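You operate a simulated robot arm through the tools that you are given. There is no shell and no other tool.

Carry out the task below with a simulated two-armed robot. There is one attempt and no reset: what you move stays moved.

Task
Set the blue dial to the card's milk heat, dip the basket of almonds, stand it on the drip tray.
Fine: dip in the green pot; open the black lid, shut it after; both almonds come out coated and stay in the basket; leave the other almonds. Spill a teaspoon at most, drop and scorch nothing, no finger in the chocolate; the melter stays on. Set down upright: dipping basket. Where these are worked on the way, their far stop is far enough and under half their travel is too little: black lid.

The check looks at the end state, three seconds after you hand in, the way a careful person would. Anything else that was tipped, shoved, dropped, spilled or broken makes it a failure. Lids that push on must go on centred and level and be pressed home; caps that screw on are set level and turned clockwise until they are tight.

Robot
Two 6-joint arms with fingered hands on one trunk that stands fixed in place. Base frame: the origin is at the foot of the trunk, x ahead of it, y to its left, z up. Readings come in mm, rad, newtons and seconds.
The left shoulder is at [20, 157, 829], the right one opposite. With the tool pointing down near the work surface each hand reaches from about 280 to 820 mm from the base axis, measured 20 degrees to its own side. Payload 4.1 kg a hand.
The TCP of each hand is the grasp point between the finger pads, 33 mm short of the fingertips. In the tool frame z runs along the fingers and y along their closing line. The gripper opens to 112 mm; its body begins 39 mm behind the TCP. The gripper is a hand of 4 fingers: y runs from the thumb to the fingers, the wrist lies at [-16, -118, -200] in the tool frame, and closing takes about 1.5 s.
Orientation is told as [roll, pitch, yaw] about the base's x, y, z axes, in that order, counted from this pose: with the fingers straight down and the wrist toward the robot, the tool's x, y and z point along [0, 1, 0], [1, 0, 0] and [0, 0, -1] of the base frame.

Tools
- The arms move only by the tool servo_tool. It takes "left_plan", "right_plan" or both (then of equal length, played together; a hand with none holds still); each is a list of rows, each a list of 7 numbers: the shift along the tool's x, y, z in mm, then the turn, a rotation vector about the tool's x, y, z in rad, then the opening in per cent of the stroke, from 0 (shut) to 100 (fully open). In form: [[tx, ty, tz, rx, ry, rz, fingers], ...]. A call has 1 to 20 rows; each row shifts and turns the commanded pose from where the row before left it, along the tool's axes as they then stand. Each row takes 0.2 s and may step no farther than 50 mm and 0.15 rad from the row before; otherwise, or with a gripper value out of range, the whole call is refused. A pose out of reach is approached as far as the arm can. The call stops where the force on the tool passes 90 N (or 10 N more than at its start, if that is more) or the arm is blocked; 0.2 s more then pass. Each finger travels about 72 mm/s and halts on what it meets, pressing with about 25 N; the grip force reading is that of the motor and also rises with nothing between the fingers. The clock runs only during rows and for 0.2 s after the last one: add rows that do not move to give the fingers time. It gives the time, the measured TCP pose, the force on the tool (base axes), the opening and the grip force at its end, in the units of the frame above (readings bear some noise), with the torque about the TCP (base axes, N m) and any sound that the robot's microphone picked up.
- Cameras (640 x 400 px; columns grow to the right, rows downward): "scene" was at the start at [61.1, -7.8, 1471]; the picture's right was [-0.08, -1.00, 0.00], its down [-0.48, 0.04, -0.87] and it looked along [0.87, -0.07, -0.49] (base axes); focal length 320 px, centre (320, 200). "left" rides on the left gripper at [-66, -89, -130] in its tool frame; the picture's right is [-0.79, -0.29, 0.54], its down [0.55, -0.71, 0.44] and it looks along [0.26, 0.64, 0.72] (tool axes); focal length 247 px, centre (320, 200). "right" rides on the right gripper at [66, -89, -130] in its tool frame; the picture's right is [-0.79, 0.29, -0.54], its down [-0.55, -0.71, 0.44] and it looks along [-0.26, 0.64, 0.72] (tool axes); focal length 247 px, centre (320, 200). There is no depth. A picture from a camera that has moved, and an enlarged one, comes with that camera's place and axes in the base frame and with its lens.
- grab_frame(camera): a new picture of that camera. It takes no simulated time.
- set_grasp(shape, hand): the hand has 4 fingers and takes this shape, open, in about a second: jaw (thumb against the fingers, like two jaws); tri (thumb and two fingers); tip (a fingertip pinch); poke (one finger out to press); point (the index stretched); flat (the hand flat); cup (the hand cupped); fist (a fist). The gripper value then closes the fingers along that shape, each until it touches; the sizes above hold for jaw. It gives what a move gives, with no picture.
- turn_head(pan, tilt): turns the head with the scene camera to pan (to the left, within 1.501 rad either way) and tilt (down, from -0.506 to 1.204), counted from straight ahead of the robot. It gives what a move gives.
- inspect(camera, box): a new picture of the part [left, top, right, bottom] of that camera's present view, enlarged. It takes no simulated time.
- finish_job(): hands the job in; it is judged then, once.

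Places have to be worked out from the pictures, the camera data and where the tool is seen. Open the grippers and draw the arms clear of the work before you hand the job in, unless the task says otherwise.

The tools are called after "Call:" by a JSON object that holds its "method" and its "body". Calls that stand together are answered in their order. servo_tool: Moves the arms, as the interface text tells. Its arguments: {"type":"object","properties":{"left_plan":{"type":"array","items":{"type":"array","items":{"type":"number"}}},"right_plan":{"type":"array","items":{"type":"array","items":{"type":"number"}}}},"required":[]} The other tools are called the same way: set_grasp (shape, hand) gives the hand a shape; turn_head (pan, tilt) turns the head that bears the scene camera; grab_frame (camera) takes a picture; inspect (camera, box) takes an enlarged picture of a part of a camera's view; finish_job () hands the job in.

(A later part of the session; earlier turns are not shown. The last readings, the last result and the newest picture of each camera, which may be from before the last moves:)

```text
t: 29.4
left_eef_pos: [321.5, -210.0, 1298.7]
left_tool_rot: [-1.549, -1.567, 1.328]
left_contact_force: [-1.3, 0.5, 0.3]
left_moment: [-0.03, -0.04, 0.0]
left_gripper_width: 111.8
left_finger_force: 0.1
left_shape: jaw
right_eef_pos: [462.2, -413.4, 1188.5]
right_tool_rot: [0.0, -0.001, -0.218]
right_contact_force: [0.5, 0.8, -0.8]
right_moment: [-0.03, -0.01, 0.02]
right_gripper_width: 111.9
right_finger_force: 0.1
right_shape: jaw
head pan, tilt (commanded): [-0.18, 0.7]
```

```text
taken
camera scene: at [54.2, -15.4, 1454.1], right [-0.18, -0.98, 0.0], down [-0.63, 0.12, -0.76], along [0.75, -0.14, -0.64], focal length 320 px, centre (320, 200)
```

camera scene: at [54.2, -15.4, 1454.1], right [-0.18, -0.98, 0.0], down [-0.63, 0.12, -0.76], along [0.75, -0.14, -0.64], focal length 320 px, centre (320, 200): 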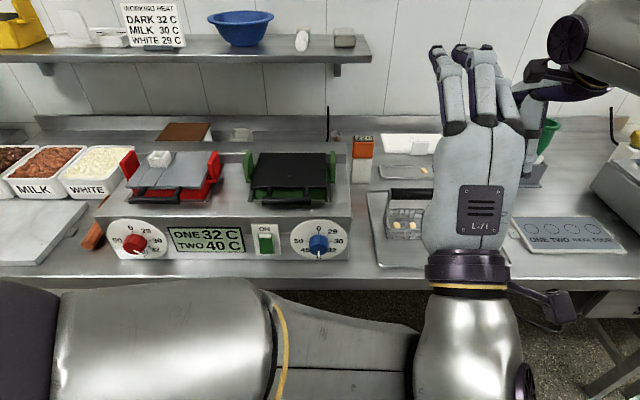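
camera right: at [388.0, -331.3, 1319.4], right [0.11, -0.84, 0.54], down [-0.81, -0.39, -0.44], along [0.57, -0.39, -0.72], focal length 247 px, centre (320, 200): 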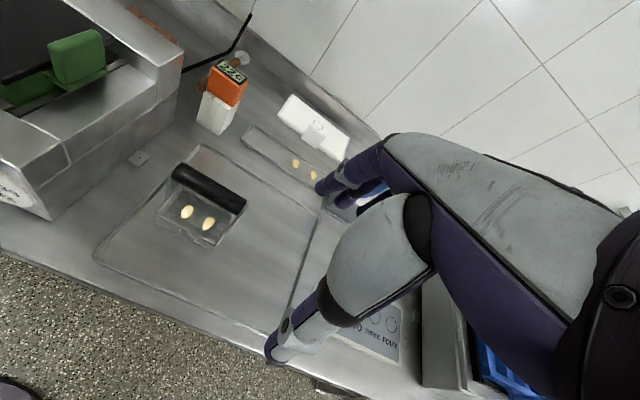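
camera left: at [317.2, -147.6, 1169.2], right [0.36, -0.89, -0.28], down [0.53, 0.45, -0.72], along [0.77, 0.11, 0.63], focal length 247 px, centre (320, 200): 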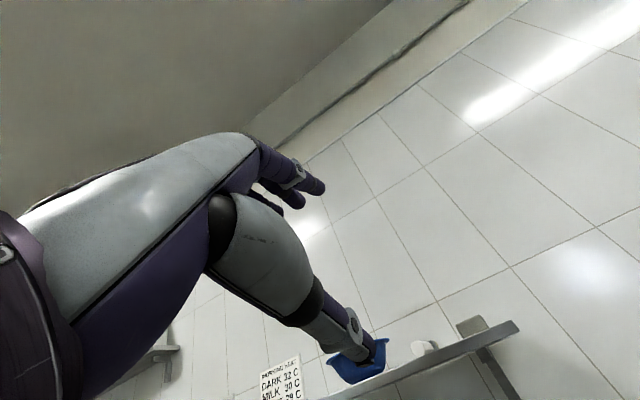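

At this spot the level, y-up pose was fully reachable. I'll translate the hand forward-left away from the right arm and start rolling it the other way.

Call:
{"method": "servo_tool", "body": {"left_plan": [[27.5, 0, 18, 0, 0, -0.07, 100], [27.5, 0, 18, 0, 0, -0.07, 100], [27.5, 4, 18, 0, 0, -0.07, 100], [27.5, 6, 18, 0, 0, -0.07, 100], [27.5, 8, 18, 0, 0, -0.07, 100], [27.5, 10, 18, 0, 0, -0.07, 100]]}}

Call:
{"method": "grab_frame", "body": {"camera": "scene"}}

```text
t: 30.8
left_eef_pos: [464.2, -69.9, 1299.1]
left_tool_rot: [-1.57, -1.15, 1.351]
left_contact_force: [-0.9, 0.0, 0.6]
left_moment: [0.01, 0.0, 0.0]
left_gripper_width: 111.8
left_finger_force: 0.1
left_shape: jaw
right_eef_pos: [461.7, -415.4, 1188.5]
right_tool_rot: [-0.001, -0.001, -0.219]
right_contact_force: [0.6, 0.0, 0.0]
right_moment: [0.0, -0.02, 0.02]
right_gripper_width: 111.8
right_finger_force: 0.1
right_shape: jaw
head pan, tilt (commanded): [-0.18, 0.7]
```

```text
taken
camera scene: at [54.0, -15.8, 1454.1], right [-0.18, -0.98, 0.0], down [-0.63, 0.12, -0.77], along [0.75, -0.14, -0.64], focal length 320 px, centre (320, 200)
```

scene: 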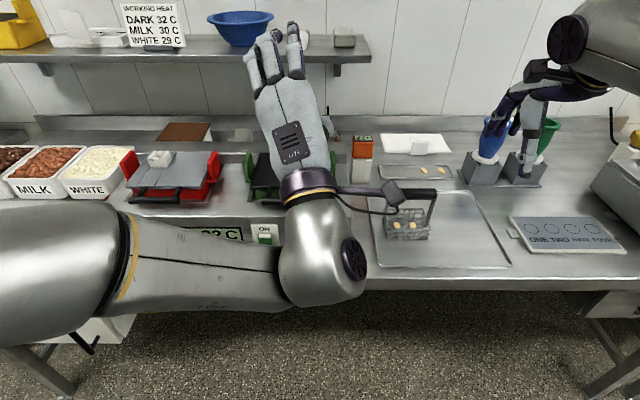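

That worked without a limit. I keep rolling toward y-left here.

Call:
{"method": "servo_tool", "body": {"left_plan": [[0, 0, 0, 0, 0, -0.14, 100], [0, 0, 0, 0, 0, -0.14, 100], [0, 0, 0, 0, 0, -0.14, 100], [0, 0, 0, 0, 0, -0.14, 100], [0, 0, 0, 0, 0, -0.14, 100], [0, 0, 0, 0, 0, -0.14, 100], [0, 0, 0, 0, 0, -0.14, 100], [0, 0, 0, 0, 0, -0.14, 100]]}}

Call:
{"method": "grab_frame", "body": {"camera": "scene"}}

Call:
{"method": "grab_frame", "body": {"camera": "left"}}

```text
t: 32.6
left_eef_pos: [479.0, -124.7, 1440.8]
left_tool_rot: [-1.567, -0.029, 1.354]
left_contact_force: [0.0, -0.4, 1.1]
left_moment: [-0.04, 0.04, 0.04]
left_gripper_width: 111.8
left_finger_force: 0.1
left_shape: jaw
left hand out of reach, approached as far as the arm can: row 1, 2, 3, 4, 5, 6, 7, 8
right_eef_pos: [460.9, -414.7, 1189.3]
right_tool_rot: [0.001, 0.001, -0.218]
right_contact_force: [0.1, 0.1, 0.5]
right_moment: [-0.01, -0.01, -0.03]
right_gripper_width: 111.7
right_finger_force: 0.1
right_shape: jaw
head pan, tilt (commanded): [-0.18, 0.7]
```

```text
taken
camera scene: at [54.2, -15.4, 1454.1], right [-0.18, -0.98, 0.0], down [-0.63, 0.12, -0.76], along [0.75, -0.14, -0.64], focal length 320 px, centre (320, 200)
```

scene: 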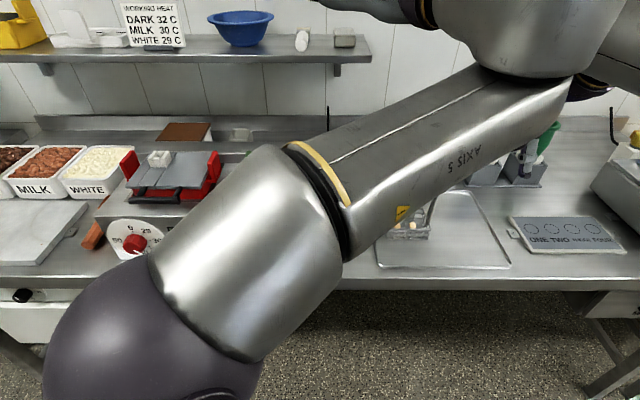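

```text
taken
camera left: at [332.3, -185.2, 1503.8], right [0.46, -0.42, 0.78], down [0.27, -0.77, -0.57], along [0.84, 0.48, -0.24], focal length 247 px, centre (320, 200)
```

left: 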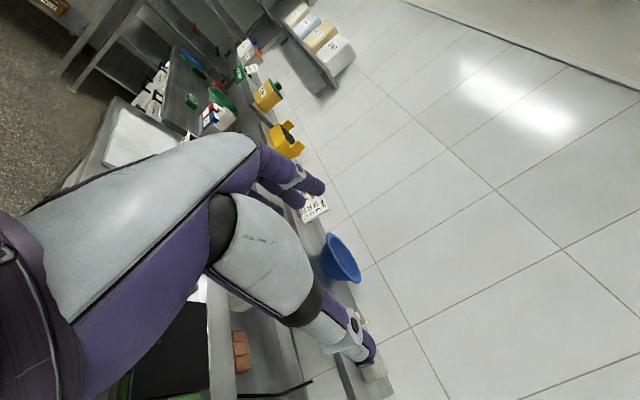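

My kinematic reconstruction says the forearm-roll joint hits a limit (~135°) on this branch; the cure is to pitch the hand forward while it is yawed in line with the arm plane so the wrist passes through straight. First I move the right arm farther off and unwind the left hand.

Call:
{"method": "servo_tool", "body": {"right_plan": [[-29, 6.5, 0, 0, 0, 0, 100], [-29, 6.5, 0, 0, 0, 0, 100], [-29, 6.5, 0, 0, 0, 0, 100], [-29, 6.5, 0, 0, 0, 0, 100], [-29, 6.5, 0, 0, 0, 0, 100]]}}

Call:
{"method": "servo_tool", "body": {"left_plan": [[0, 0, 0, 0, 0, 0.14, 100], [0, 0, 0, 0, 0, 0.14, 100], [0, 0, 0, 0, 0, 0.14, 100], [0, 0, 0, 0, 0, 0.14, 100], [0, 0, 0, 0, 0, 0.14, 100], [0, 0, 0, 0, 0, 0.14, 100], [0, 0, 0, 0, 0, 0.14, 100], [0, 0, 0, 0, 0, 0.14, 100]]}}

```text
t: 33.8
left_eef_pos: [477.6, -124.1, 1440.0]
left_tool_rot: [-1.57, -0.031, 1.353]
left_contact_force: [0.0, 0.2, 0.5]
left_moment: [0.01, 0.05, 0.02]
left_gripper_width: 111.8
left_finger_force: 0.0
left_shape: jaw
right_eef_pos: [461.7, -563.3, 1188.5]
right_tool_rot: [0.0, -0.001, -0.218]
right_contact_force: [-1.0, -0.3, -0.2]
right_moment: [-0.03, -0.01, -0.02]
right_gripper_width: 112.2
right_finger_force: 0.1
right_shape: jaw
head pan, tilt (commanded): [-0.18, 0.7]
```

```text
t: 35.6
left_eef_pos: [478.9, -124.7, 1440.3]
left_tool_rot: [-1.571, -1.154, 1.352]
left_contact_force: [-0.3, 0.0, -0.6]
left_moment: [0.02, -0.02, 0.03]
left_gripper_width: 111.7
left_finger_force: 0.0
left_shape: jaw
right_eef_pos: [462.8, -564.3, 1188.3]
right_tool_rot: [-0.001, 0.0, -0.218]
right_contact_force: [-0.1, 0.0, -0.5]
right_moment: [0.04, 0.01, -0.03]
right_gripper_width: 111.8
right_finger_force: 0.1
right_shape: jaw
head pan, tilt (commanded): [-0.18, 0.7]
```

Retracing works. Now finish un-rolling and pitch the left hand back to fingers-down.

Call:
{"method": "servo_tool", "body": {"left_plan": [[0, -10, 0, 0, 0, 0.14, 100], [0, -10, 0, 0, 0, 0.14, 100], [0, -10, 0, 0, 0, 0.14, 100], [0, -10, 0, 0.14, 0, 0, 100], [0, 0, 0, 0.14, 0, 0, 100], [0, 0, 0, 0.14, 0, 0, 100], [0, 0, 0, 0.14, 0, 0, 100], [0, 0, 0, 0.14, 0, 0, 100], [0, 0, 0, 0.14, 0, 0, 100], [0, 0, 0, 0.14, 0, 0, 100], [0, 0, 0, 0.14, 0, 0, 100], [0, 0, 0, 0.14, 0, 0, 100], [0, 0, 0, 0.14, 0, 0, 100], [0, 0, 0, 0.14, 0, 0, 100]]}}

Call:
{"method": "grab_frame", "body": {"camera": "scene"}}

```text
t: 38.6
left_eef_pos: [423.6, -103.5, 1308.4]
left_tool_rot: [0.001, -0.027, -0.218]
left_contact_force: [0.4, 0.8, 0.5]
left_moment: [0.0, 0.0, -0.02]
left_gripper_width: 111.8
left_finger_force: 0.0
left_shape: jaw
left hand out of reach, approached as far as the arm can: row 11, 12, 13, 14
right_eef_pos: [462.3, -563.6, 1188.1]
right_tool_rot: [0.0, -0.001, -0.218]
right_contact_force: [0.4, 0.1, 0.4]
right_moment: [0.01, -0.01, -0.01]
right_gripper_width: 111.9
right_finger_force: 0.1
right_shape: jaw
head pan, tilt (commanded): [-0.18, 0.7]
```

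```text
taken
camera scene: at [54.2, -15.6, 1454.1], right [-0.18, -0.98, 0.0], down [-0.63, 0.12, -0.76], along [0.75, -0.14, -0.64], focal length 320 px, centre (320, 200)
```

scene: 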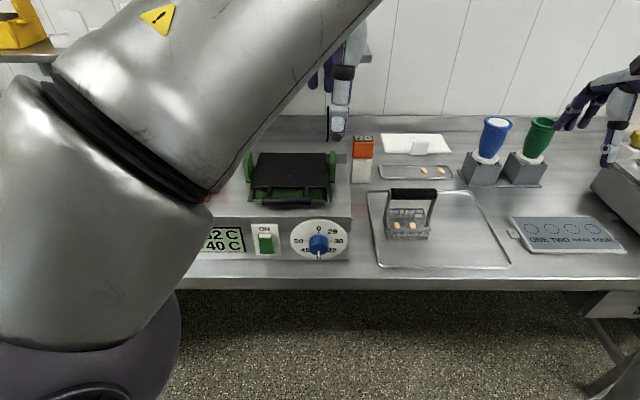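

Left hand is fingers-down again. I move it in front of its own shoulder and yaw it to line up with the arm plane (about -0.575).

Call:
{"method": "servo_tool", "body": {"left_plan": [[22.5, -5, 29.7, 0.004, 0, 0, 100], [22.5, -5, 29.7, 0.004, 0, 0, 100], [22.5, -5, 29.7, 0.004, 0, 0, 100], [22.5, -5, 29.7, 0.004, 0, 0, 100], [22.5, -5, 29.7, 0.004, 0, 0, 100], [22.5, -5, 29.7, 0.004, 0, 0, 100], [22.5, -5, 29.7, 0.004, 0, 0, 100], [0, 0, 0, 0, 0, 0.119, 100], [0, 0, 0, 0, 0, 0.119, 100], [0, 0, 0, 0, 0, 0.119, 100]]}}

Call:
{"method": "grab_frame", "body": {"camera": "scene"}}

```text
t: 40.8
left_eef_pos: [428.2, 56.0, 1099.9]
left_tool_rot: [0.001, -0.004, -0.575]
left_contact_force: [0.2, 0.7, 0.3]
left_moment: [-0.02, 0.04, 0.03]
left_gripper_width: 112.0
left_finger_force: 0.1
left_shape: jaw
right_eef_pos: [462.6, -563.7, 1188.3]
right_tool_rot: [0.001, -0.001, -0.219]
right_contact_force: [1.1, 0.0, 0.5]
right_moment: [-0.03, 0.01, 0.01]
right_gripper_width: 112.1
right_finger_force: 0.0
right_shape: jaw
head pan, tilt (commanded): [-0.18, 0.7]
```

```text
taken
camera scene: at [54.1, -15.6, 1454.1], right [-0.18, -0.98, 0.0], down [-0.63, 0.12, -0.76], along [0.75, -0.14, -0.64], focal length 320 px, centre (320, 200)
```

scene: 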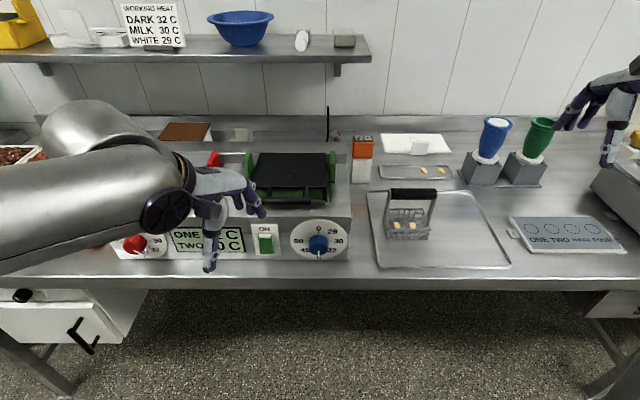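

Now I pitch the left hand up about its wrist, in the arm's own plane, so the wrist goes through straight.

Call:
{"method": "servo_tool", "body": {"left_plan": [[0, 26.75, -18.4, -0.14, 0, 0, 100], [0, 26.75, -18.4, -0.14, 0, 0, 100], [0, 26.75, -18.4, -0.14, 0, 0, 100], [0, 26.75, -18.4, -0.14, 0, 0, 100], [0, 26.75, -18.4, -0.14, 0, 0, 100], [0, 26.75, -18.4, -0.14, 0, 0, 100], [0, 26.75, -18.4, -0.14, 0, 0, 100], [0, 26.75, -18.4, -0.14, 0, 0, 100]]}}

Call:
{"method": "grab_frame", "body": {"camera": "scene"}}

```text
t: 42.6
left_eef_pos: [483.2, -74.7, 1339.4]
left_tool_rot: [-0.004, -0.978, -0.549]
left_contact_force: [-0.4, 0.4, 0.0]
left_moment: [0.01, 0.0, -0.03]
left_gripper_width: 112.0
left_finger_force: 0.1
left_shape: jaw
left hand out of reach, approached as far as the arm can: row 4, 5, 6, 7, 8
right_eef_pos: [461.9, -564.0, 1188.7]
right_tool_rot: [0.0, 0.002, -0.219]
right_contact_force: [0.5, 1.3, 0.1]
right_moment: [-0.02, 0.01, 0.01]
right_gripper_width: 111.9
right_finger_force: 0.0
right_shape: jaw
head pan, tilt (commanded): [-0.18, 0.7]
```

```text
taken
camera scene: at [54.3, -15.4, 1454.1], right [-0.18, -0.98, 0.0], down [-0.63, 0.12, -0.76], along [0.75, -0.14, -0.64], focal length 320 px, centre (320, 200)
```

scene: 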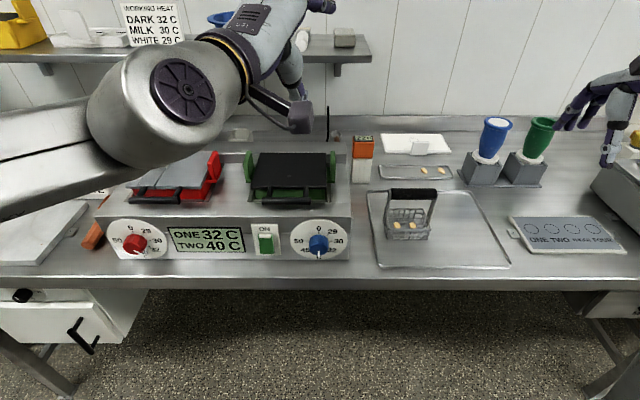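

Reconstructed joints: forearm roll ≈102°, hand roll ≈-103°. The hand's own roll axis is tool direction (0.069, 0.507, 0.859) through the TCP, so a pure hand-roll of about +200° should put it in the right family for "wrist right → wrist top". I start that roll.

Call:
{"method": "servo_tool", "body": {"left_plan": [[0, 0, 0, 0.01, 0.0737, 0.1249, 100], [0, 0, 0, 0.01, 0.0737, 0.1249, 100], [0, 0, 0, 0.01, 0.0737, 0.1249, 100], [0, 0, 0, 0.01, 0.0737, 0.1249, 100], [0, 0, 0, 0.01, 0.0737, 0.1249, 100], [0, 0, 0, 0.01, 0.0737, 0.1249, 100], [0, 0, 0, 0.01, 0.0737, 0.1249, 100], [0, 0, 0, 0.01, 0.0737, 0.1249, 100], [0, 0, 0, 0.01, 0.0737, 0.1249, 100], [0, 0, 0, 0.01, 0.0737, 0.1249, 100], [0, 0, 0, 0.01, 0.0737, 0.1249, 100], [0, 0, 0, 0.01, 0.0737, 0.1249, 100]]}}

Call:
{"method": "grab_frame", "body": {"camera": "scene"}}

```text
t: 45.2
left_eef_pos: [480.0, -79.9, 1341.3]
left_tool_rot: [1.559, 0.212, -1.537]
left_contact_force: [-0.4, -0.8, -0.5]
left_moment: [-0.02, -0.01, 0.01]
left_gripper_width: 112.1
left_finger_force: 0.1
left_shape: jaw
left hand out of reach, approached as far as the arm can: row 1
right_eef_pos: [461.8, -563.7, 1188.4]
right_tool_rot: [0.0, -0.001, -0.217]
right_contact_force: [0.2, -0.5, 0.8]
right_moment: [-0.01, -0.01, -0.01]
right_gripper_width: 112.1
right_finger_force: 0.1
right_shape: jaw
head pan, tilt (commanded): [-0.18, 0.7]
```

```text
taken
camera scene: at [54.2, -15.5, 1454.1], right [-0.18, -0.98, 0.0], down [-0.63, 0.12, -0.76], along [0.75, -0.14, -0.64], focal length 320 px, centre (320, 200)
```

scene: 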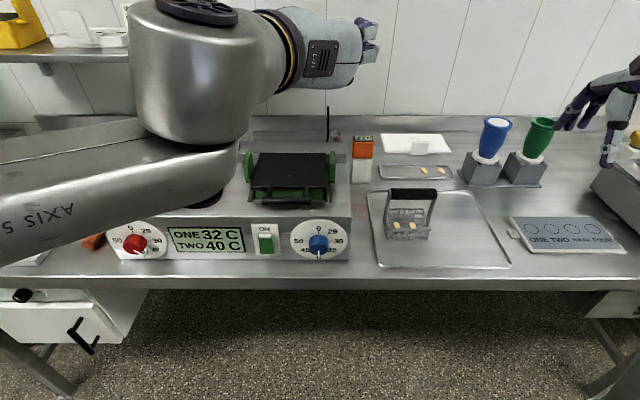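

The pure hand roll works with no limit. I continue it the rest of the way.

Call:
{"method": "servo_tool", "body": {"left_plan": [[0, 0, 0, 0.01, 0.0737, 0.1249, 100], [0, 0, 0, 0.01, 0.0737, 0.1249, 100], [0, 0, 0, 0.01, 0.0737, 0.1249, 100], [0, 0, 0, 0.01, 0.0737, 0.1249, 100], [0, 0, 0, 0.01, 0.0737, 0.1249, 100], [0, 0, 0, 0.01, 0.0737, 0.1249, 100], [0, 0, 0, 0.01, 0.0737, 0.1249, 100], [0, 0, 0, 0.01, 0.0737, 0.1249, 100], [0, 0, 0, 0.01, 0.0737, 0.1249, 100], [0, 0, 0, 0.01, 0.0737, 0.1249, 100]]}}

Call:
{"method": "grab_frame", "body": {"camera": "scene"}}

```text
t: 47.4
left_eef_pos: [479.5, -81.1, 1342.6]
left_tool_rot: [-3.0, 1.08, -0.31]
left_contact_force: [0.4, 0.5, -0.2]
left_moment: [0.0, 0.01, 0.02]
left_gripper_width: 112.0
left_finger_force: 0.2
left_shape: jaw
right_eef_pos: [462.0, -563.9, 1188.9]
right_tool_rot: [0.001, -0.001, -0.217]
right_contact_force: [0.2, -0.1, -0.2]
right_moment: [0.01, -0.02, 0.03]
right_gripper_width: 112.0
right_finger_force: 0.1
right_shape: jaw
head pan, tilt (commanded): [-0.18, 0.7]
```

```text
taken
camera scene: at [54.2, -15.6, 1454.1], right [-0.18, -0.98, 0.0], down [-0.63, 0.12, -0.76], along [0.75, -0.14, -0.64], focal length 320 px, centre (320, 200)
```

scene: 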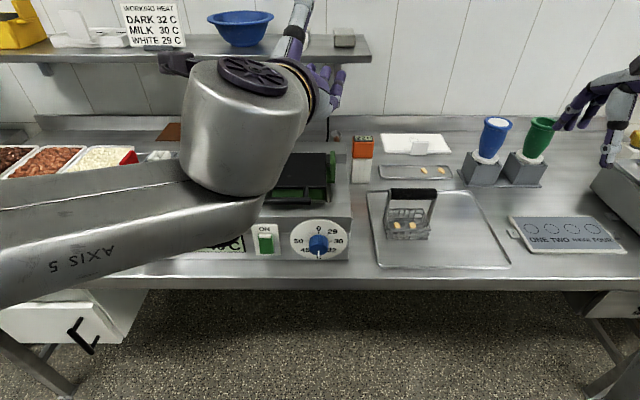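

Hand roll is now where I want it (≈80°). Next I bring the fingers level-forward (thumb side up-right) while descending to about z 1150, well in front of the melter.

Call:
{"method": "servo_tool", "body": {"left_plan": [[1.7, 22, -15.7, -0.072, -0.0043, 0.1058, 100], [3.9, 21.3, -14.2, -0.072, -0.0043, 0.1058, 100], [6, 20.5, -12.7, -0.072, -0.0043, 0.1058, 100], [8.2, 19.8, -11.3, -0.072, -0.0043, 0.1058, 100], [10.4, 19, -9.8, -0.072, -0.0043, 0.1058, 100], [12.6, 18.3, -8.4, -0.072, -0.0043, 0.1058, 100], [14.8, 17.6, -6.9, -0.072, -0.0043, 0.1058, 100], [17, 16.8, -5.5, -0.072, -0.0043, 0.1058, 100]]}}

Call:
{"method": "grab_frame", "body": {"camera": "scene"}}

```text
t: 49.2
left_eef_pos: [444.1, -70.5, 1146.6]
left_tool_rot: [-1.57, 0.7, 1.394]
left_contact_force: [0.2, 0.1, 0.1]
left_moment: [-0.01, 0.0, -0.01]
left_gripper_width: 111.9
left_finger_force: 0.0
left_shape: jaw
right_eef_pos: [462.0, -564.6, 1188.0]
right_tool_rot: [0.001, 0.001, -0.218]
right_contact_force: [0.2, -0.6, -0.4]
right_moment: [-0.02, 0.01, -0.01]
right_gripper_width: 112.0
right_finger_force: 0.0
right_shape: jaw
head pan, tilt (commanded): [-0.18, 0.7]
```

```text
taken
camera scene: at [54.1, -15.3, 1454.1], right [-0.18, -0.98, 0.0], down [-0.63, 0.12, -0.77], along [0.75, -0.14, -0.64], focal length 320 px, centre (320, 200)
```

scene: 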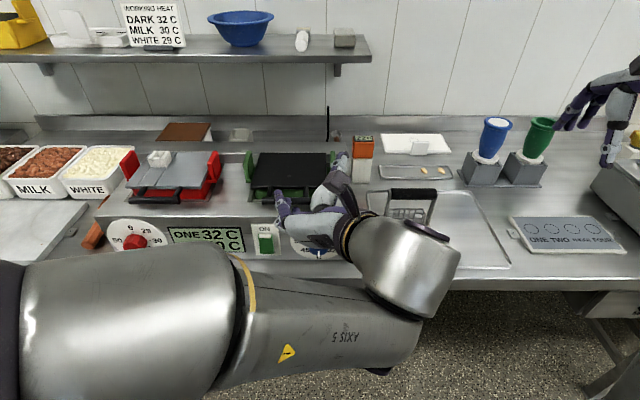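

The pose is reachable exactly as modelled. Now I descend to knob height about 80 mm in front of it.

Call:
{"method": "servo_tool", "body": {"left_plan": [[23.8, 17.7, -1.4, 0, 0, 0, 70], [23.8, 17.7, -1.4, 0, 0, 0, 70], [23.8, 17.7, -1.4, 0, 0, 0, 70], [23.8, 17.7, -1.4, 0, 0, 0, 70], [23.8, 17.7, -1.4, 0, 0, 0, 70], [23.8, 17.7, -1.4, 0, 0, 0, 70], [23.8, 17.7, -1.4, 0, 0, 0, 70]]}}

Call:
{"method": "servo_tool", "body": {"left_plan": [[0, 0, 0, 0, 0, 0.137, 70], [0, 0, 0, 0, 0, 0.137, 70], [0, 0, 0, 0, 0, 0.137, 70], [0, 0, 0, 0, 0, 0.137, 70], [0, 0, 0, 0, 0, 0.137, 70], [0, 0, 0, 0, 0, 0.137, 70], [0, 0, 0, 0, 0, 0.137, 70]]}}

Call:
{"method": "grab_frame", "body": {"camera": "scene"}}

Call:
{"method": "grab_frame", "body": {"camera": "left"}}

```text
t: 50.8
left_eef_pos: [430.9, -82.2, 939.9]
left_tool_rot: [-1.569, 0.701, 1.393]
left_contact_force: [-0.2, 0.6, -0.2]
left_moment: [0.02, 0.02, -0.04]
left_gripper_width: 78.8
left_finger_force: 0.0
left_shape: jaw
right_eef_pos: [462.3, -564.4, 1189.1]
right_tool_rot: [-0.003, -0.001, -0.22]
right_contact_force: [-0.7, 0.4, 1.1]
right_moment: [-0.03, -0.05, 0.03]
right_gripper_width: 112.1
right_finger_force: 0.2
right_shape: jaw
head pan, tilt (commanded): [-0.18, 0.7]
```

```text
t: 52.4
left_eef_pos: [431.8, -82.3, 941.1]
left_tool_rot: [-1.568, -0.26, 1.39]
left_contact_force: [0.6, 0.1, -0.4]
left_moment: [0.02, -0.01, -0.01]
left_gripper_width: 79.1
left_finger_force: 0.1
left_shape: jaw
right_eef_pos: [461.3, -562.8, 1187.9]
right_tool_rot: [0.0, 0.0, -0.218]
right_contact_force: [-0.1, -0.7, 0.0]
right_moment: [0.0, -0.01, -0.02]
right_gripper_width: 111.7
right_finger_force: 0.1
right_shape: jaw
head pan, tilt (commanded): [-0.18, 0.7]
```

```text
taken
camera scene: at [54.1, -15.6, 1454.1], right [-0.18, -0.98, 0.0], down [-0.63, 0.12, -0.77], along [0.75, -0.14, -0.64], focal length 320 px, centre (320, 200)
```

scene: 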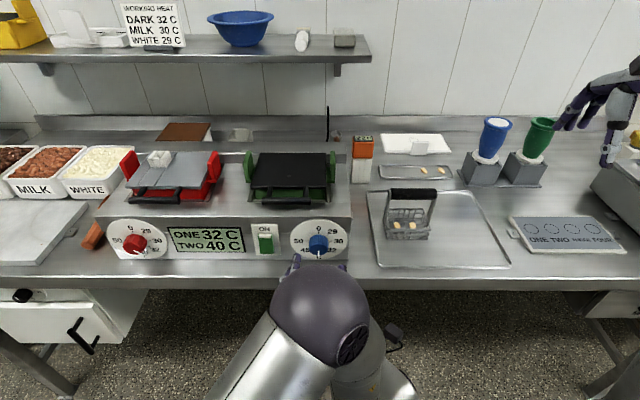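

```text
taken
camera left: at [286.1, -159.8, 980.9], right [0.45, -0.57, 0.69], down [0.33, -0.61, -0.72], along [0.83, 0.55, -0.09], focal length 247 px, centre (320, 200)
```

left: 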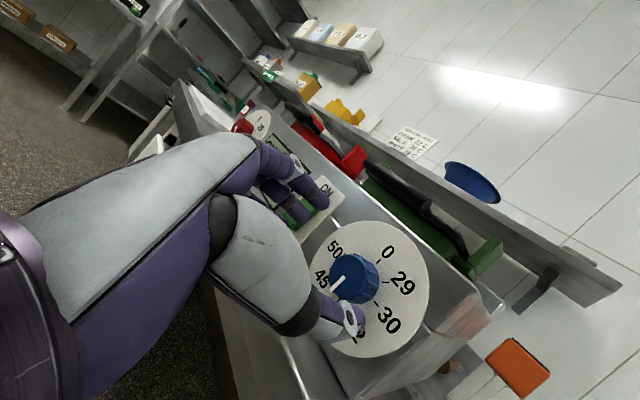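

The left hand sits in front of the dial as planned. I zoom in with its camera to check the knob centre relative to the grasp axis.

Call:
{"method": "inspect", "body": {"camera": "left", "box": [260, 200, 440, 380]}}

Call:
{"method": "inspect", "body": {"camera": "scene", "box": [270, 210, 370, 290]}}

```text
2.22 times, centred on (350, 290) of left
camera zoom: at [286.1, -159.8, 980.9], right [0.45, -0.57, 0.69], down [0.33, -0.61, -0.72], along [0.83, 0.55, -0.09], focal length 549 px, centre (253, 0)
```

zoom: 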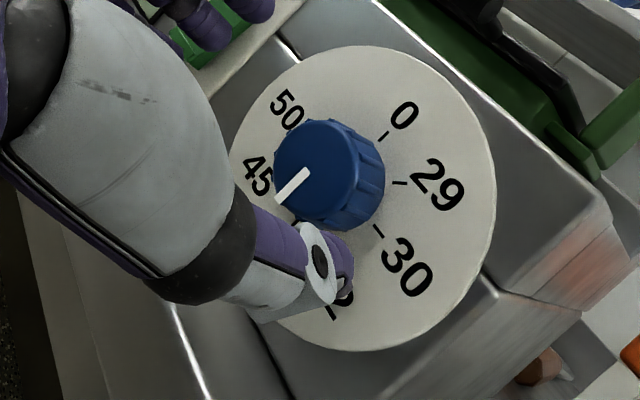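

```text
5.00 times, centred on (320, 250) of scene
camera zoom: at [54.1, -15.6, 1454.1], right [-0.18, -0.98, 0.0], down [-0.63, 0.12, -0.77], along [0.75, -0.14, -0.64], focal length 1602 px, centre (320, -50)
```

zoom: 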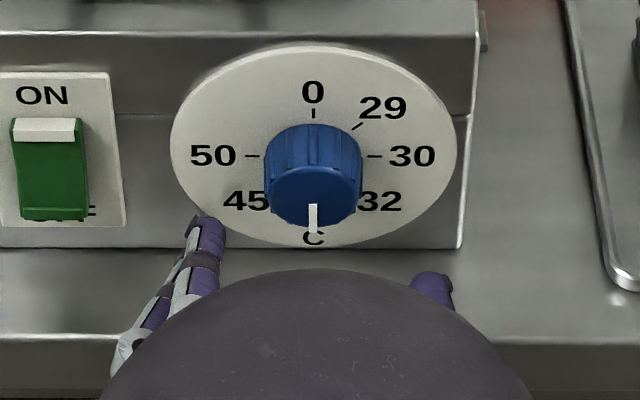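

From the tick marks, the dial axis is really at about r=2.5, z=928 (the knob's face is at f≈516), so I drop 13 mm and advance until the fingertips are just short of the plate.

Call:
{"method": "servo_tool", "body": {"left_plan": [[13, -3.5, 0, 0, 0, 0, 70], [0, 0, 15, 0, 0, 0, 70], [0, 0, 15, 0, 0, 0, 70], [0, 0, 12, 0, 0, 0, 70], [0, 0, 10, 0, 0, 0, 70], [0, 0, 6, 0, 0, 0, 70]]}}

Call:
{"method": "inspect", "body": {"camera": "scene", "box": [270, 210, 370, 290]}}

Call:
{"method": "inspect", "body": {"camera": "left", "box": [220, 120, 460, 360]}}

```text
t: 53.8
left_eef_pos: [489.1, -92.7, 925.7]
left_tool_rot: [-1.569, -0.256, 1.39]
left_contact_force: [-1.3, 0.3, 0.4]
left_moment: [-0.01, -0.01, 0.0]
left_gripper_width: 78.7
left_finger_force: 0.1
left_shape: jaw
right_eef_pos: [461.6, -563.5, 1188.6]
right_tool_rot: [0.0, 0.001, -0.219]
right_contact_force: [-0.6, 1.1, -0.4]
right_moment: [-0.01, 0.02, 0.0]
right_gripper_width: 111.9
right_finger_force: 0.0
right_shape: jaw
head pan, tilt (commanded): [-0.18, 0.7]
```

```text
5.00 times, centred on (320, 250) of scene
camera zoom: at [54.1, -15.6, 1454.1], right [-0.18, -0.98, 0.0], down [-0.63, 0.12, -0.76], along [0.75, -0.14, -0.64], focal length 1602 px, centre (320, -50)
```

zoom: 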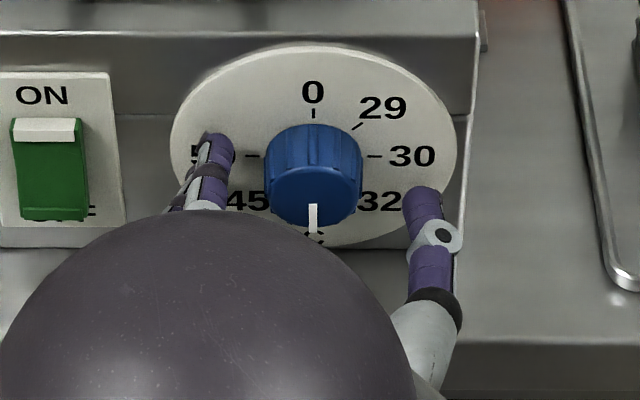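

```text
1.67 times, centred on (340, 240) of left
camera zoom: at [343.1, -170.3, 967.4], right [0.45, -0.57, 0.69], down [0.33, -0.61, -0.72], along [0.83, 0.55, -0.09], focal length 412 px, centre (287, 133)
```

zoom: 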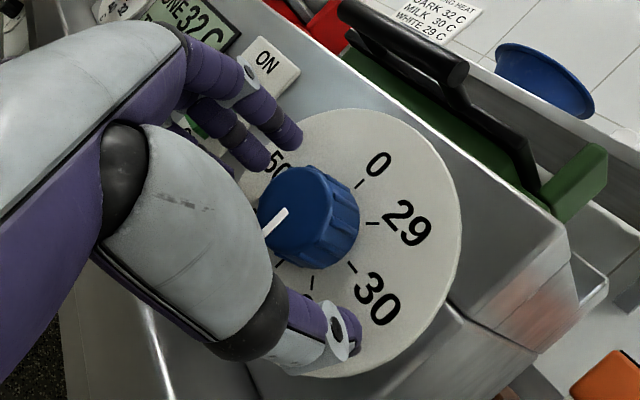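

Fingertips straddle the knob ~8 mm short of the plate with no contact force. I close the fingers on it.

Call:
{"method": "servo_tool", "body": {"left_plan": [[0, 0, 0, 0, 0, 0, 40], [0, 0, 0, 0, 0, 0, 30], [0, 0, 0, 0, 0, 0, 20], [0, 0, 0, 0, 0, 0, 10], [0, 0, 0, 0, 0, 0, 0], [0, 0, 0, 0, 0, 0, 0], [0, 0, 0, 0, 0, 0, 0]]}}

Call:
{"method": "inspect", "body": {"camera": "scene", "box": [270, 210, 370, 290]}}

Call:
{"method": "inspect", "body": {"camera": "left", "box": [220, 120, 460, 360]}}

```text
t: 55.4
left_eef_pos: [489.0, -92.1, 924.7]
left_tool_rot: [-1.568, -0.257, 1.392]
left_contact_force: [1.0, -2.3, -0.2]
left_moment: [0.03, -0.01, 0.0]
left_gripper_width: 34.6
left_finger_force: 25.0
left_shape: jaw
right_eef_pos: [462.4, -563.3, 1189.6]
right_tool_rot: [0.0, 0.0, -0.218]
right_contact_force: [0.1, 0.6, 0.1]
right_moment: [-0.01, -0.02, 0.01]
right_gripper_width: 111.9
right_finger_force: 0.0
right_shape: jaw
head pan, tilt (commanded): [-0.18, 0.7]
```

```text
5.00 times, centred on (320, 250) of scene
camera zoom: at [54.2, -15.7, 1454.1], right [-0.18, -0.98, 0.0], down [-0.63, 0.12, -0.76], along [0.75, -0.14, -0.64], focal length 1602 px, centre (320, -50)
```

zoom: 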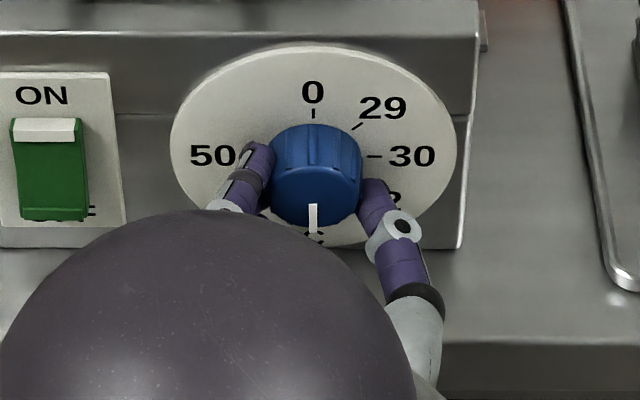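

```text
1.67 times, centred on (340, 240) of left
camera zoom: at [343.0, -170.3, 967.4], right [0.45, -0.57, 0.69], down [0.33, -0.61, -0.72], along [0.83, 0.55, -0.09], focal length 412 px, centre (287, 133)
```

zoom: 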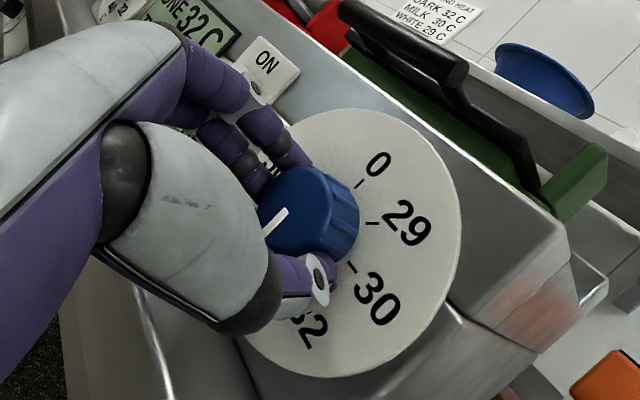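

Good grip on the knob. I turn it counterclockwise (negative about tool z), half way first, then check.

Call:
{"method": "servo_tool", "body": {"left_plan": [[0, 0, 0, 0, 0, -0.13, 0], [0, 0, 0, 0, 0, -0.13, 0], [0, 0, 0, 0, 0, -0.13, 0], [0, 0, 0, 0, 0, -0.13, 0], [0, 0, 0, 0, 0, -0.13, 0], [0, 0, 0, 0, 0, -0.13, 0]]}}

Call:
{"method": "inspect", "body": {"camera": "scene", "box": [270, 210, 370, 290]}}

Call:
{"method": "inspect", "body": {"camera": "left", "box": [220, 120, 460, 360]}}

```text
t: 56.8
left_eef_pos: [488.3, -93.1, 926.7]
left_tool_rot: [-1.571, 0.526, 1.39]
left_contact_force: [-0.9, -10.2, 7.4]
left_moment: [-0.01, -0.25, -0.28]
left_gripper_width: 34.2
left_finger_force: 24.8
left_shape: jaw
right_eef_pos: [461.7, -564.4, 1188.3]
right_tool_rot: [0.0, 0.0, -0.217]
right_contact_force: [0.3, -0.2, -0.2]
right_moment: [0.01, 0.0, 0.02]
right_gripper_width: 112.0
right_finger_force: 0.1
right_shape: jaw
head pan, tilt (commanded): [-0.18, 0.7]
```

```text
5.00 times, centred on (320, 250) of scene
camera zoom: at [54.0, -16.0, 1454.1], right [-0.18, -0.98, 0.0], down [-0.63, 0.12, -0.77], along [0.75, -0.14, -0.64], focal length 1602 px, centre (320, -50)
```

zoom: 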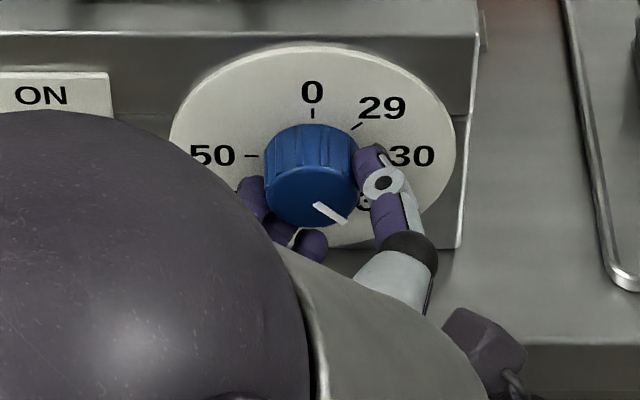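

```text
1.67 times, centred on (340, 240) of left
camera zoom: at [353.3, -112.9, 1028.7], right [0.56, 0.05, 0.83], down [0.27, -0.96, -0.12], along [0.79, 0.29, -0.55], focal length 412 px, centre (287, 133)
```

zoom: 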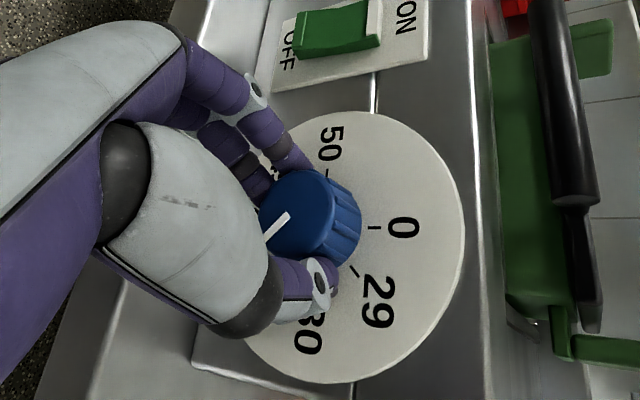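

The knob follows without slip (pointer at 32). I continue the remaining ~45° to bring it to 30.

Call:
{"method": "servo_tool", "body": {"left_plan": [[0, 0, 0, 0, 0, -0.1317, 0], [0, 0, 0, 0, 0, -0.1317, 0], [0, 0, 0, 0, 0, -0.1317, 0], [0, 0, 0, 0, 0, -0.1317, 0], [0, 0, 0, 0, 0, -0.1317, 0], [0, 0, 0, 0, 0, -0.1317, 0]]}}

Call:
{"method": "inspect", "body": {"camera": "scene", "box": [270, 210, 370, 290]}}

Call:
{"method": "inspect", "body": {"camera": "left", "box": [220, 120, 460, 360]}}

```text
t: 58.2
left_eef_pos: [490.8, -92.4, 927.4]
left_tool_rot: [-1.57, 1.316, 1.391]
left_contact_force: [-0.6, -6.8, 15.8]
left_moment: [-0.08, -0.56, -0.2]
left_gripper_width: 34.3
left_finger_force: 25.6
left_shape: jaw
right_eef_pos: [461.1, -565.1, 1188.3]
right_tool_rot: [0.0, 0.0, -0.218]
right_contact_force: [0.3, 0.5, -0.2]
right_moment: [-0.01, 0.0, -0.01]
right_gripper_width: 112.3
right_finger_force: 0.0
right_shape: jaw
head pan, tilt (commanded): [-0.18, 0.7]
```

```text
5.00 times, centred on (320, 250) of scene
camera zoom: at [53.8, -15.9, 1454.1], right [-0.18, -0.98, 0.0], down [-0.63, 0.12, -0.77], along [0.75, -0.14, -0.64], focal length 1602 px, centre (320, -50)
```

zoom: 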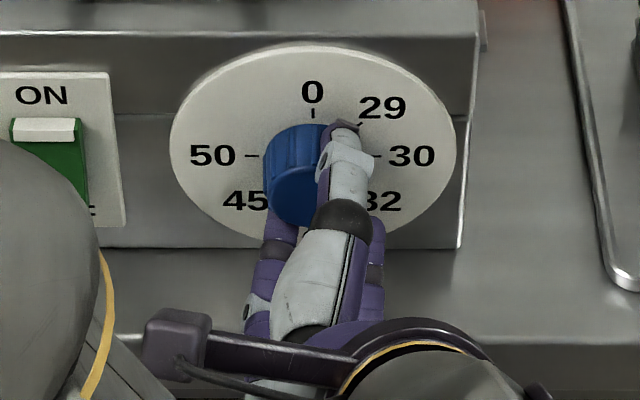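

```text
1.67 times, centred on (340, 240) of left
camera zoom: at [368.6, -28.4, 1029.9], right [0.65, 0.59, 0.48], down [0.3, -0.78, 0.55], along [0.69, -0.21, -0.69], focal length 412 px, centre (287, 133)
```

zoom: 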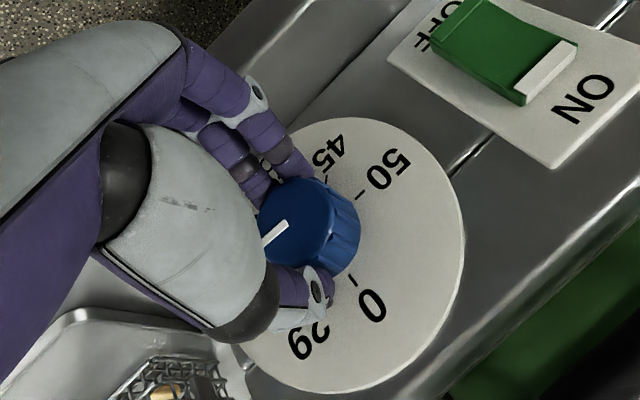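

The hand has turned 90°. I open the fingers, back straight off and check where the pointer stands.

Call:
{"method": "servo_tool", "body": {"left_plan": [[0, 0, 0, 0, 0, 0, 45], [0, 0, 0, 0, 0, 0, 60], [0, 0, 0, 0, 0, 0, 65], [0, 0, 0, 0, 0, 0, 65], [0, 0, -12, 0, 0, 0, 65], [0, 0, -20, 0, 0, 0, 65], [0, 0, -20, 0, 0, 0, 65], [0, 0, -20, 0, 0, 0, 65]]}}

Call:
{"method": "inspect", "body": {"camera": "scene", "box": [160, 210, 370, 290]}}

Call:
{"method": "inspect", "body": {"camera": "left", "box": [220, 120, 460, 360]}}

```text
t: 60.0
left_eef_pos: [417.0, -80.0, 925.7]
left_tool_rot: [-1.561, 1.313, 1.402]
left_contact_force: [0.4, 0.7, 0.1]
left_moment: [0.02, -0.02, 0.02]
left_gripper_width: 72.3
left_finger_force: 0.1
left_shape: jaw
right_eef_pos: [462.7, -563.4, 1188.1]
right_tool_rot: [-0.001, -0.002, -0.219]
right_contact_force: [-0.1, 0.4, -0.6]
right_moment: [-0.02, 0.02, -0.04]
right_gripper_width: 111.8
right_finger_force: 0.1
right_shape: jaw
head pan, tilt (commanded): [-0.18, 0.7]
```

```text
3.05 times, centred on (265, 250) of scene
camera zoom: at [54.4, -15.6, 1454.1], right [-0.18, -0.98, 0.0], down [-0.63, 0.12, -0.76], along [0.75, -0.14, -0.64], focal length 976 px, centre (488, 48)
```

zoom: 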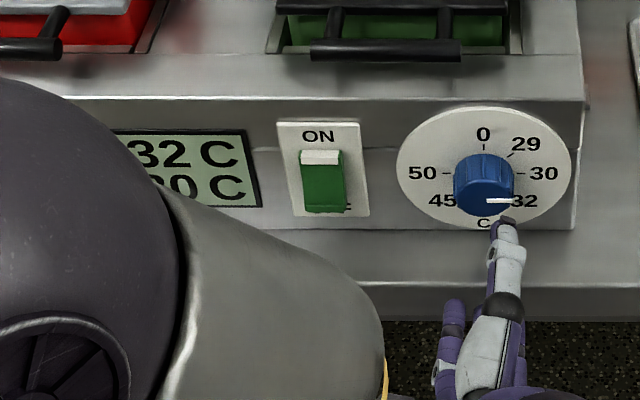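

```text
1.67 times, centred on (340, 240) of left
camera zoom: at [297.5, -16.2, 1029.8], right [0.65, 0.59, 0.48], down [0.3, -0.78, 0.55], along [0.69, -0.21, -0.69], focal length 412 px, centre (287, 133)
```

zoom: 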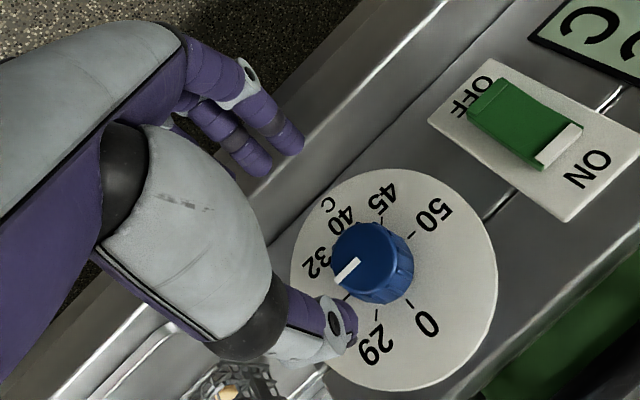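

Pointer is horizontal to the right — on 30 — and the display seems to read 30 C. Next, the lid: I take careful views of its handle from both cameras.

Call:
{"method": "inspect", "body": {"camera": "scene", "box": [235, 135, 355, 215]}}

Call:
{"method": "grab_frame", "body": {"camera": "left"}}

Call:
{"method": "grab_frame", "body": {"camera": "right"}}

```text
5.00 times, centred on (295, 175) of scene
camera zoom: at [54.4, -15.6, 1454.1], right [-0.18, -0.98, 0.0], down [-0.63, 0.12, -0.76], along [0.75, -0.14, -0.64], focal length 1602 px, centre (445, 325)
```

zoom: 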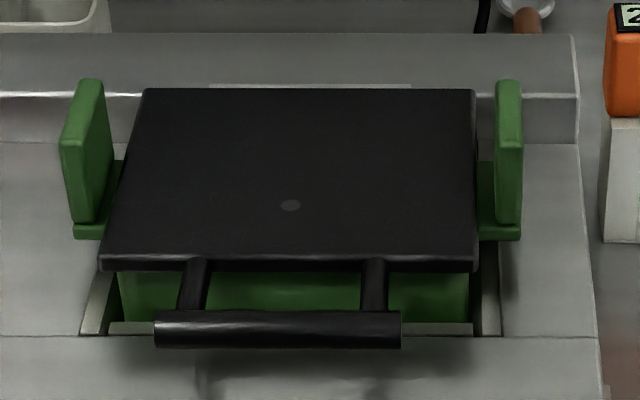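

```text
taken
camera left: at [297.5, -16.2, 1029.8], right [0.65, 0.59, 0.48], down [0.3, -0.78, 0.55], along [0.69, -0.21, -0.69], focal length 247 px, centre (320, 200)
```

left: 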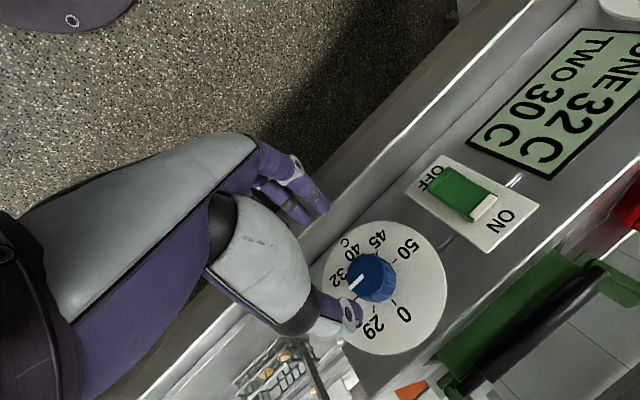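

```text
taken
camera right: at [388.9, -480.2, 1319.1], right [0.11, -0.84, 0.54], down [-0.81, -0.39, -0.44], along [0.57, -0.39, -0.72], focal length 247 px, centre (320, 200)
```

right: 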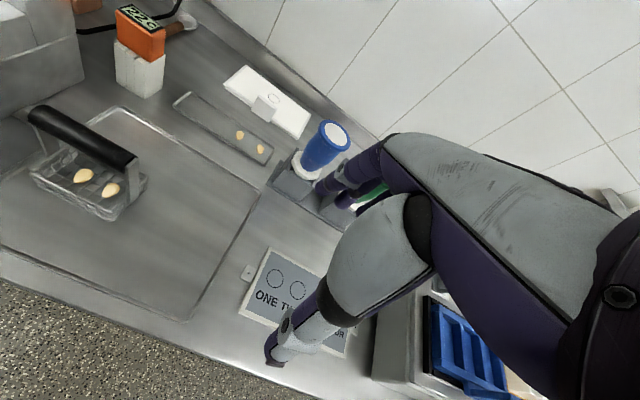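

Display confirms TWO 30 C. I zoom in on the handle bar from the left-hand camera to triangulate its height.

Call:
{"method": "inspect", "body": {"camera": "left", "box": [430, 230, 640, 400]}}

```text
2.35 times, centred on (535, 315) of left
camera zoom: at [297.5, -16.2, 1029.8], right [0.65, 0.59, 0.48], down [0.3, -0.78, 0.55], along [0.69, -0.21, -0.69], focal length 581 px, centre (-186, -71)
```

zoom: 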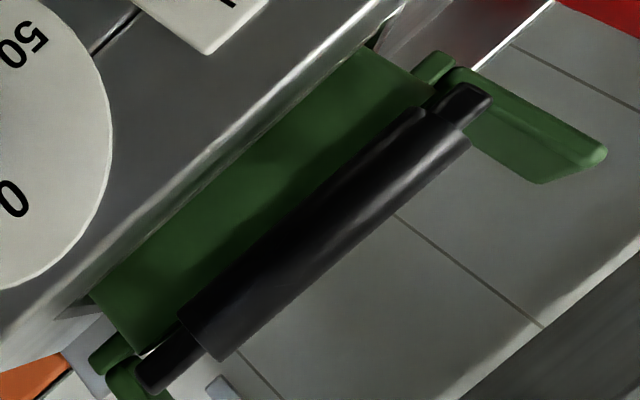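

Bar is at about f≈552, r -112..-12, z≈1032 (15 mm thick), with ~23 mm between it and the melter top, so a slim two-finger + thumb grip from the front fits. I back the left hand up to that height and give it the "tri" shape, then look at it.

Call:
{"method": "servo_tool", "body": {"left_plan": [[0, 0, 0, 0, 0, -0.127, 65], [0, 0, 0, 0, 0, -0.127, 65], [-16.5, -27.5, 0, 0, 0, 0, 65], [-16.5, -27.5, 0, 0, 0, 0, 65], [-16.5, -27.5, 0, 0, 0, 0, 65], [-16.5, -27.5, 0, 0, 0, 0, 65]]}}

Call:
{"method": "set_grasp", "body": {"hand": "left", "shape": "tri"}}

Call:
{"method": "grab_frame", "body": {"camera": "scene"}}

Call:
{"method": "grab_frame", "body": {"camera": "left"}}

```text
t: 61.4
left_eef_pos: [429.6, -14.9, 1036.2]
left_tool_rot: [-0.89, 1.565, 2.072]
left_contact_force: [-0.1, -0.7, -0.7]
left_moment: [0.02, -0.01, 0.01]
left_gripper_width: 72.6
left_finger_force: 0.1
left_shape: jaw
right_eef_pos: [462.2, -564.1, 1187.8]
right_tool_rot: [0.001, -0.001, -0.219]
right_contact_force: [0.6, 0.6, 0.8]
right_moment: [0.01, 0.0, 0.01]
right_gripper_width: 111.9
right_finger_force: 0.1
right_shape: jaw
head pan, tilt (commanded): [-0.18, 0.7]
```

```text
t: 62.3
left_eef_pos: [430.3, -15.6, 1037.2]
left_tool_rot: [-1.098, 1.568, 1.863]
left_contact_force: [0.0, -0.7, 0.3]
left_moment: [-0.01, 0.03, 0.0]
left_gripper_width: 111.9
left_finger_force: 0.0
left_shape: tri
right_eef_pos: [462.3, -563.5, 1188.2]
right_tool_rot: [0.002, 0.001, -0.219]
right_contact_force: [-0.1, -1.0, -0.3]
right_moment: [-0.01, 0.03, 0.01]
right_gripper_width: 111.9
right_finger_force: 0.1
right_shape: jaw
head pan, tilt (commanded): [-0.18, 0.7]
```

```text
taken
camera scene: at [54.2, -15.6, 1454.1], right [-0.18, -0.98, 0.0], down [-0.63, 0.12, -0.76], along [0.75, -0.14, -0.64], focal length 320 px, centre (320, 200)
```

scene: 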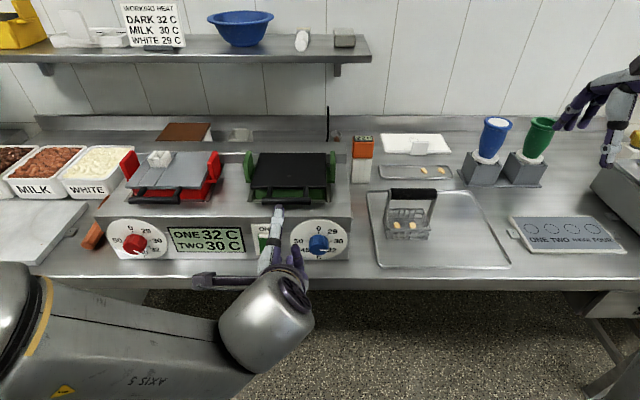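

```text
taken
camera left: at [313.8, 73.1, 1126.3], right [0.67, 0.68, 0.29], down [0.33, -0.62, 0.71], along [0.66, -0.38, -0.65], focal length 247 px, centre (320, 200)
```

left: 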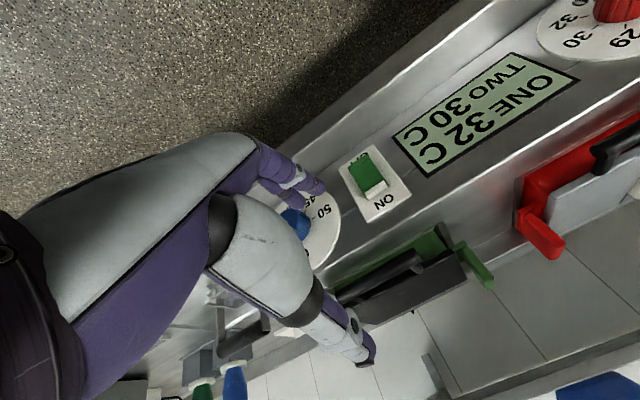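

The hand is at bar height with the thumb on top. I zoom in to see the tri shape and finger positions.

Call:
{"method": "inspect", "body": {"camera": "scene", "box": [230, 170, 350, 290]}}

Call:
{"method": "inspect", "body": {"camera": "left", "box": [230, 120, 490, 380]}}

```text
3.33 times, centred on (290, 230) of scene
camera zoom: at [54.2, -15.6, 1454.1], right [-0.18, -0.98, 0.0], down [-0.63, 0.12, -0.76], along [0.75, -0.14, -0.64], focal length 1068 px, centre (420, 100)
```

zoom: 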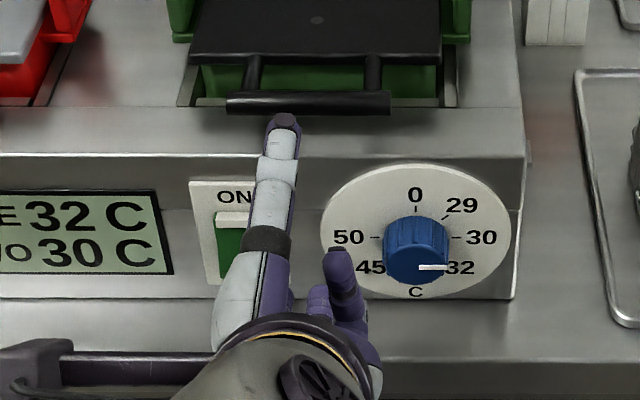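

```text
1.54 times, centred on (360, 250) of left
camera zoom: at [313.8, 73.1, 1126.3], right [0.67, 0.68, 0.29], down [0.33, -0.62, 0.71], along [0.66, -0.38, -0.65], focal length 380 px, centre (258, 123)
```

zoom: 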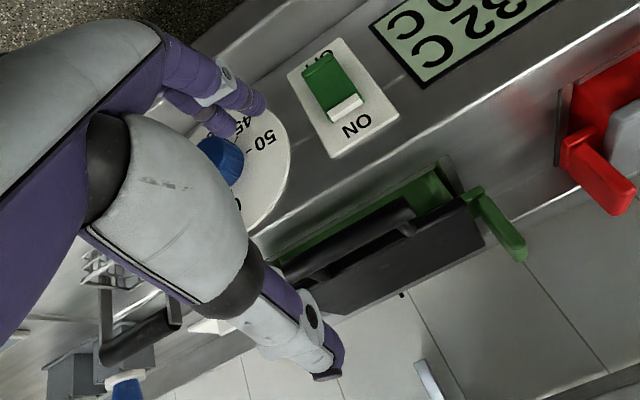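

In tri shape the thumb lies above and two fingers below, straddling r≈-62. I narrow the opening to about 30% (≈33 mm) in free air and look again.

Call:
{"method": "servo_tool", "body": {"left_plan": [[0, 0, 0, 0, 0, 0, 80], [0, 0, 0, 0, 0, 0, 60], [0, 0, 0, 0, 0, 0, 40], [0, 0, 0, 0, 0, 0, 30], [0, 0, 0, 0, 0, 0, 30], [0, 0, 0, 0, 0, 0, 30], [0, 0, 0, 0, 0, 0, 30]]}}

Call:
{"method": "inspect", "body": {"camera": "scene", "box": [230, 170, 350, 290]}}

Call:
{"method": "inspect", "body": {"camera": "left", "box": [230, 120, 490, 380]}}

```text
t: 63.9
left_eef_pos: [429.3, -14.7, 1037.0]
left_tool_rot: [-1.093, 1.568, 1.874]
left_contact_force: [0.3, -0.3, -0.3]
left_moment: [0.01, -0.02, 0.03]
left_gripper_width: 33.9
left_finger_force: 0.1
left_shape: tri
right_eef_pos: [462.6, -563.4, 1188.2]
right_tool_rot: [0.001, 0.0, -0.219]
right_contact_force: [0.0, 0.6, -0.3]
right_moment: [0.01, 0.02, 0.0]
right_gripper_width: 111.8
right_finger_force: 0.2
right_shape: jaw
head pan, tilt (commanded): [-0.18, 0.7]
```

```text
3.33 times, centred on (290, 230) of scene
camera zoom: at [54.2, -15.6, 1454.1], right [-0.18, -0.98, 0.0], down [-0.63, 0.12, -0.76], along [0.75, -0.14, -0.64], focal length 1068 px, centre (420, 100)
```

zoom: 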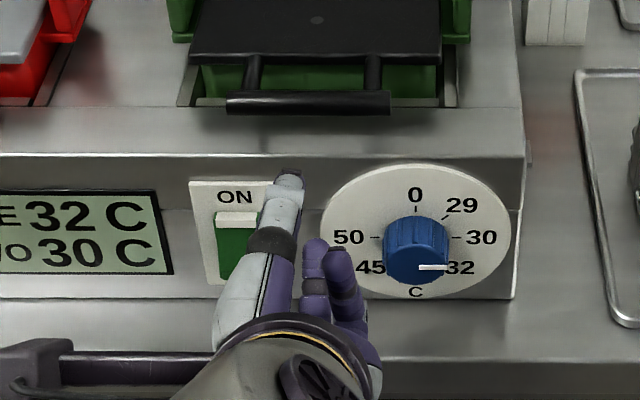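

```text
1.54 times, centred on (360, 250) of left
camera zoom: at [313.8, 73.2, 1126.4], right [0.67, 0.68, 0.29], down [0.33, -0.62, 0.71], along [0.66, -0.38, -0.64], focal length 380 px, centre (258, 123)
```

zoom: 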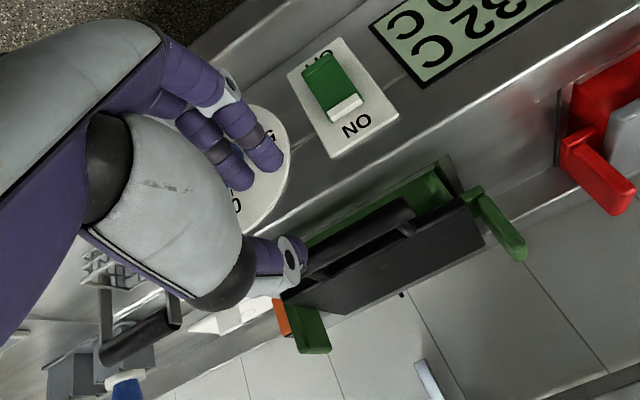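

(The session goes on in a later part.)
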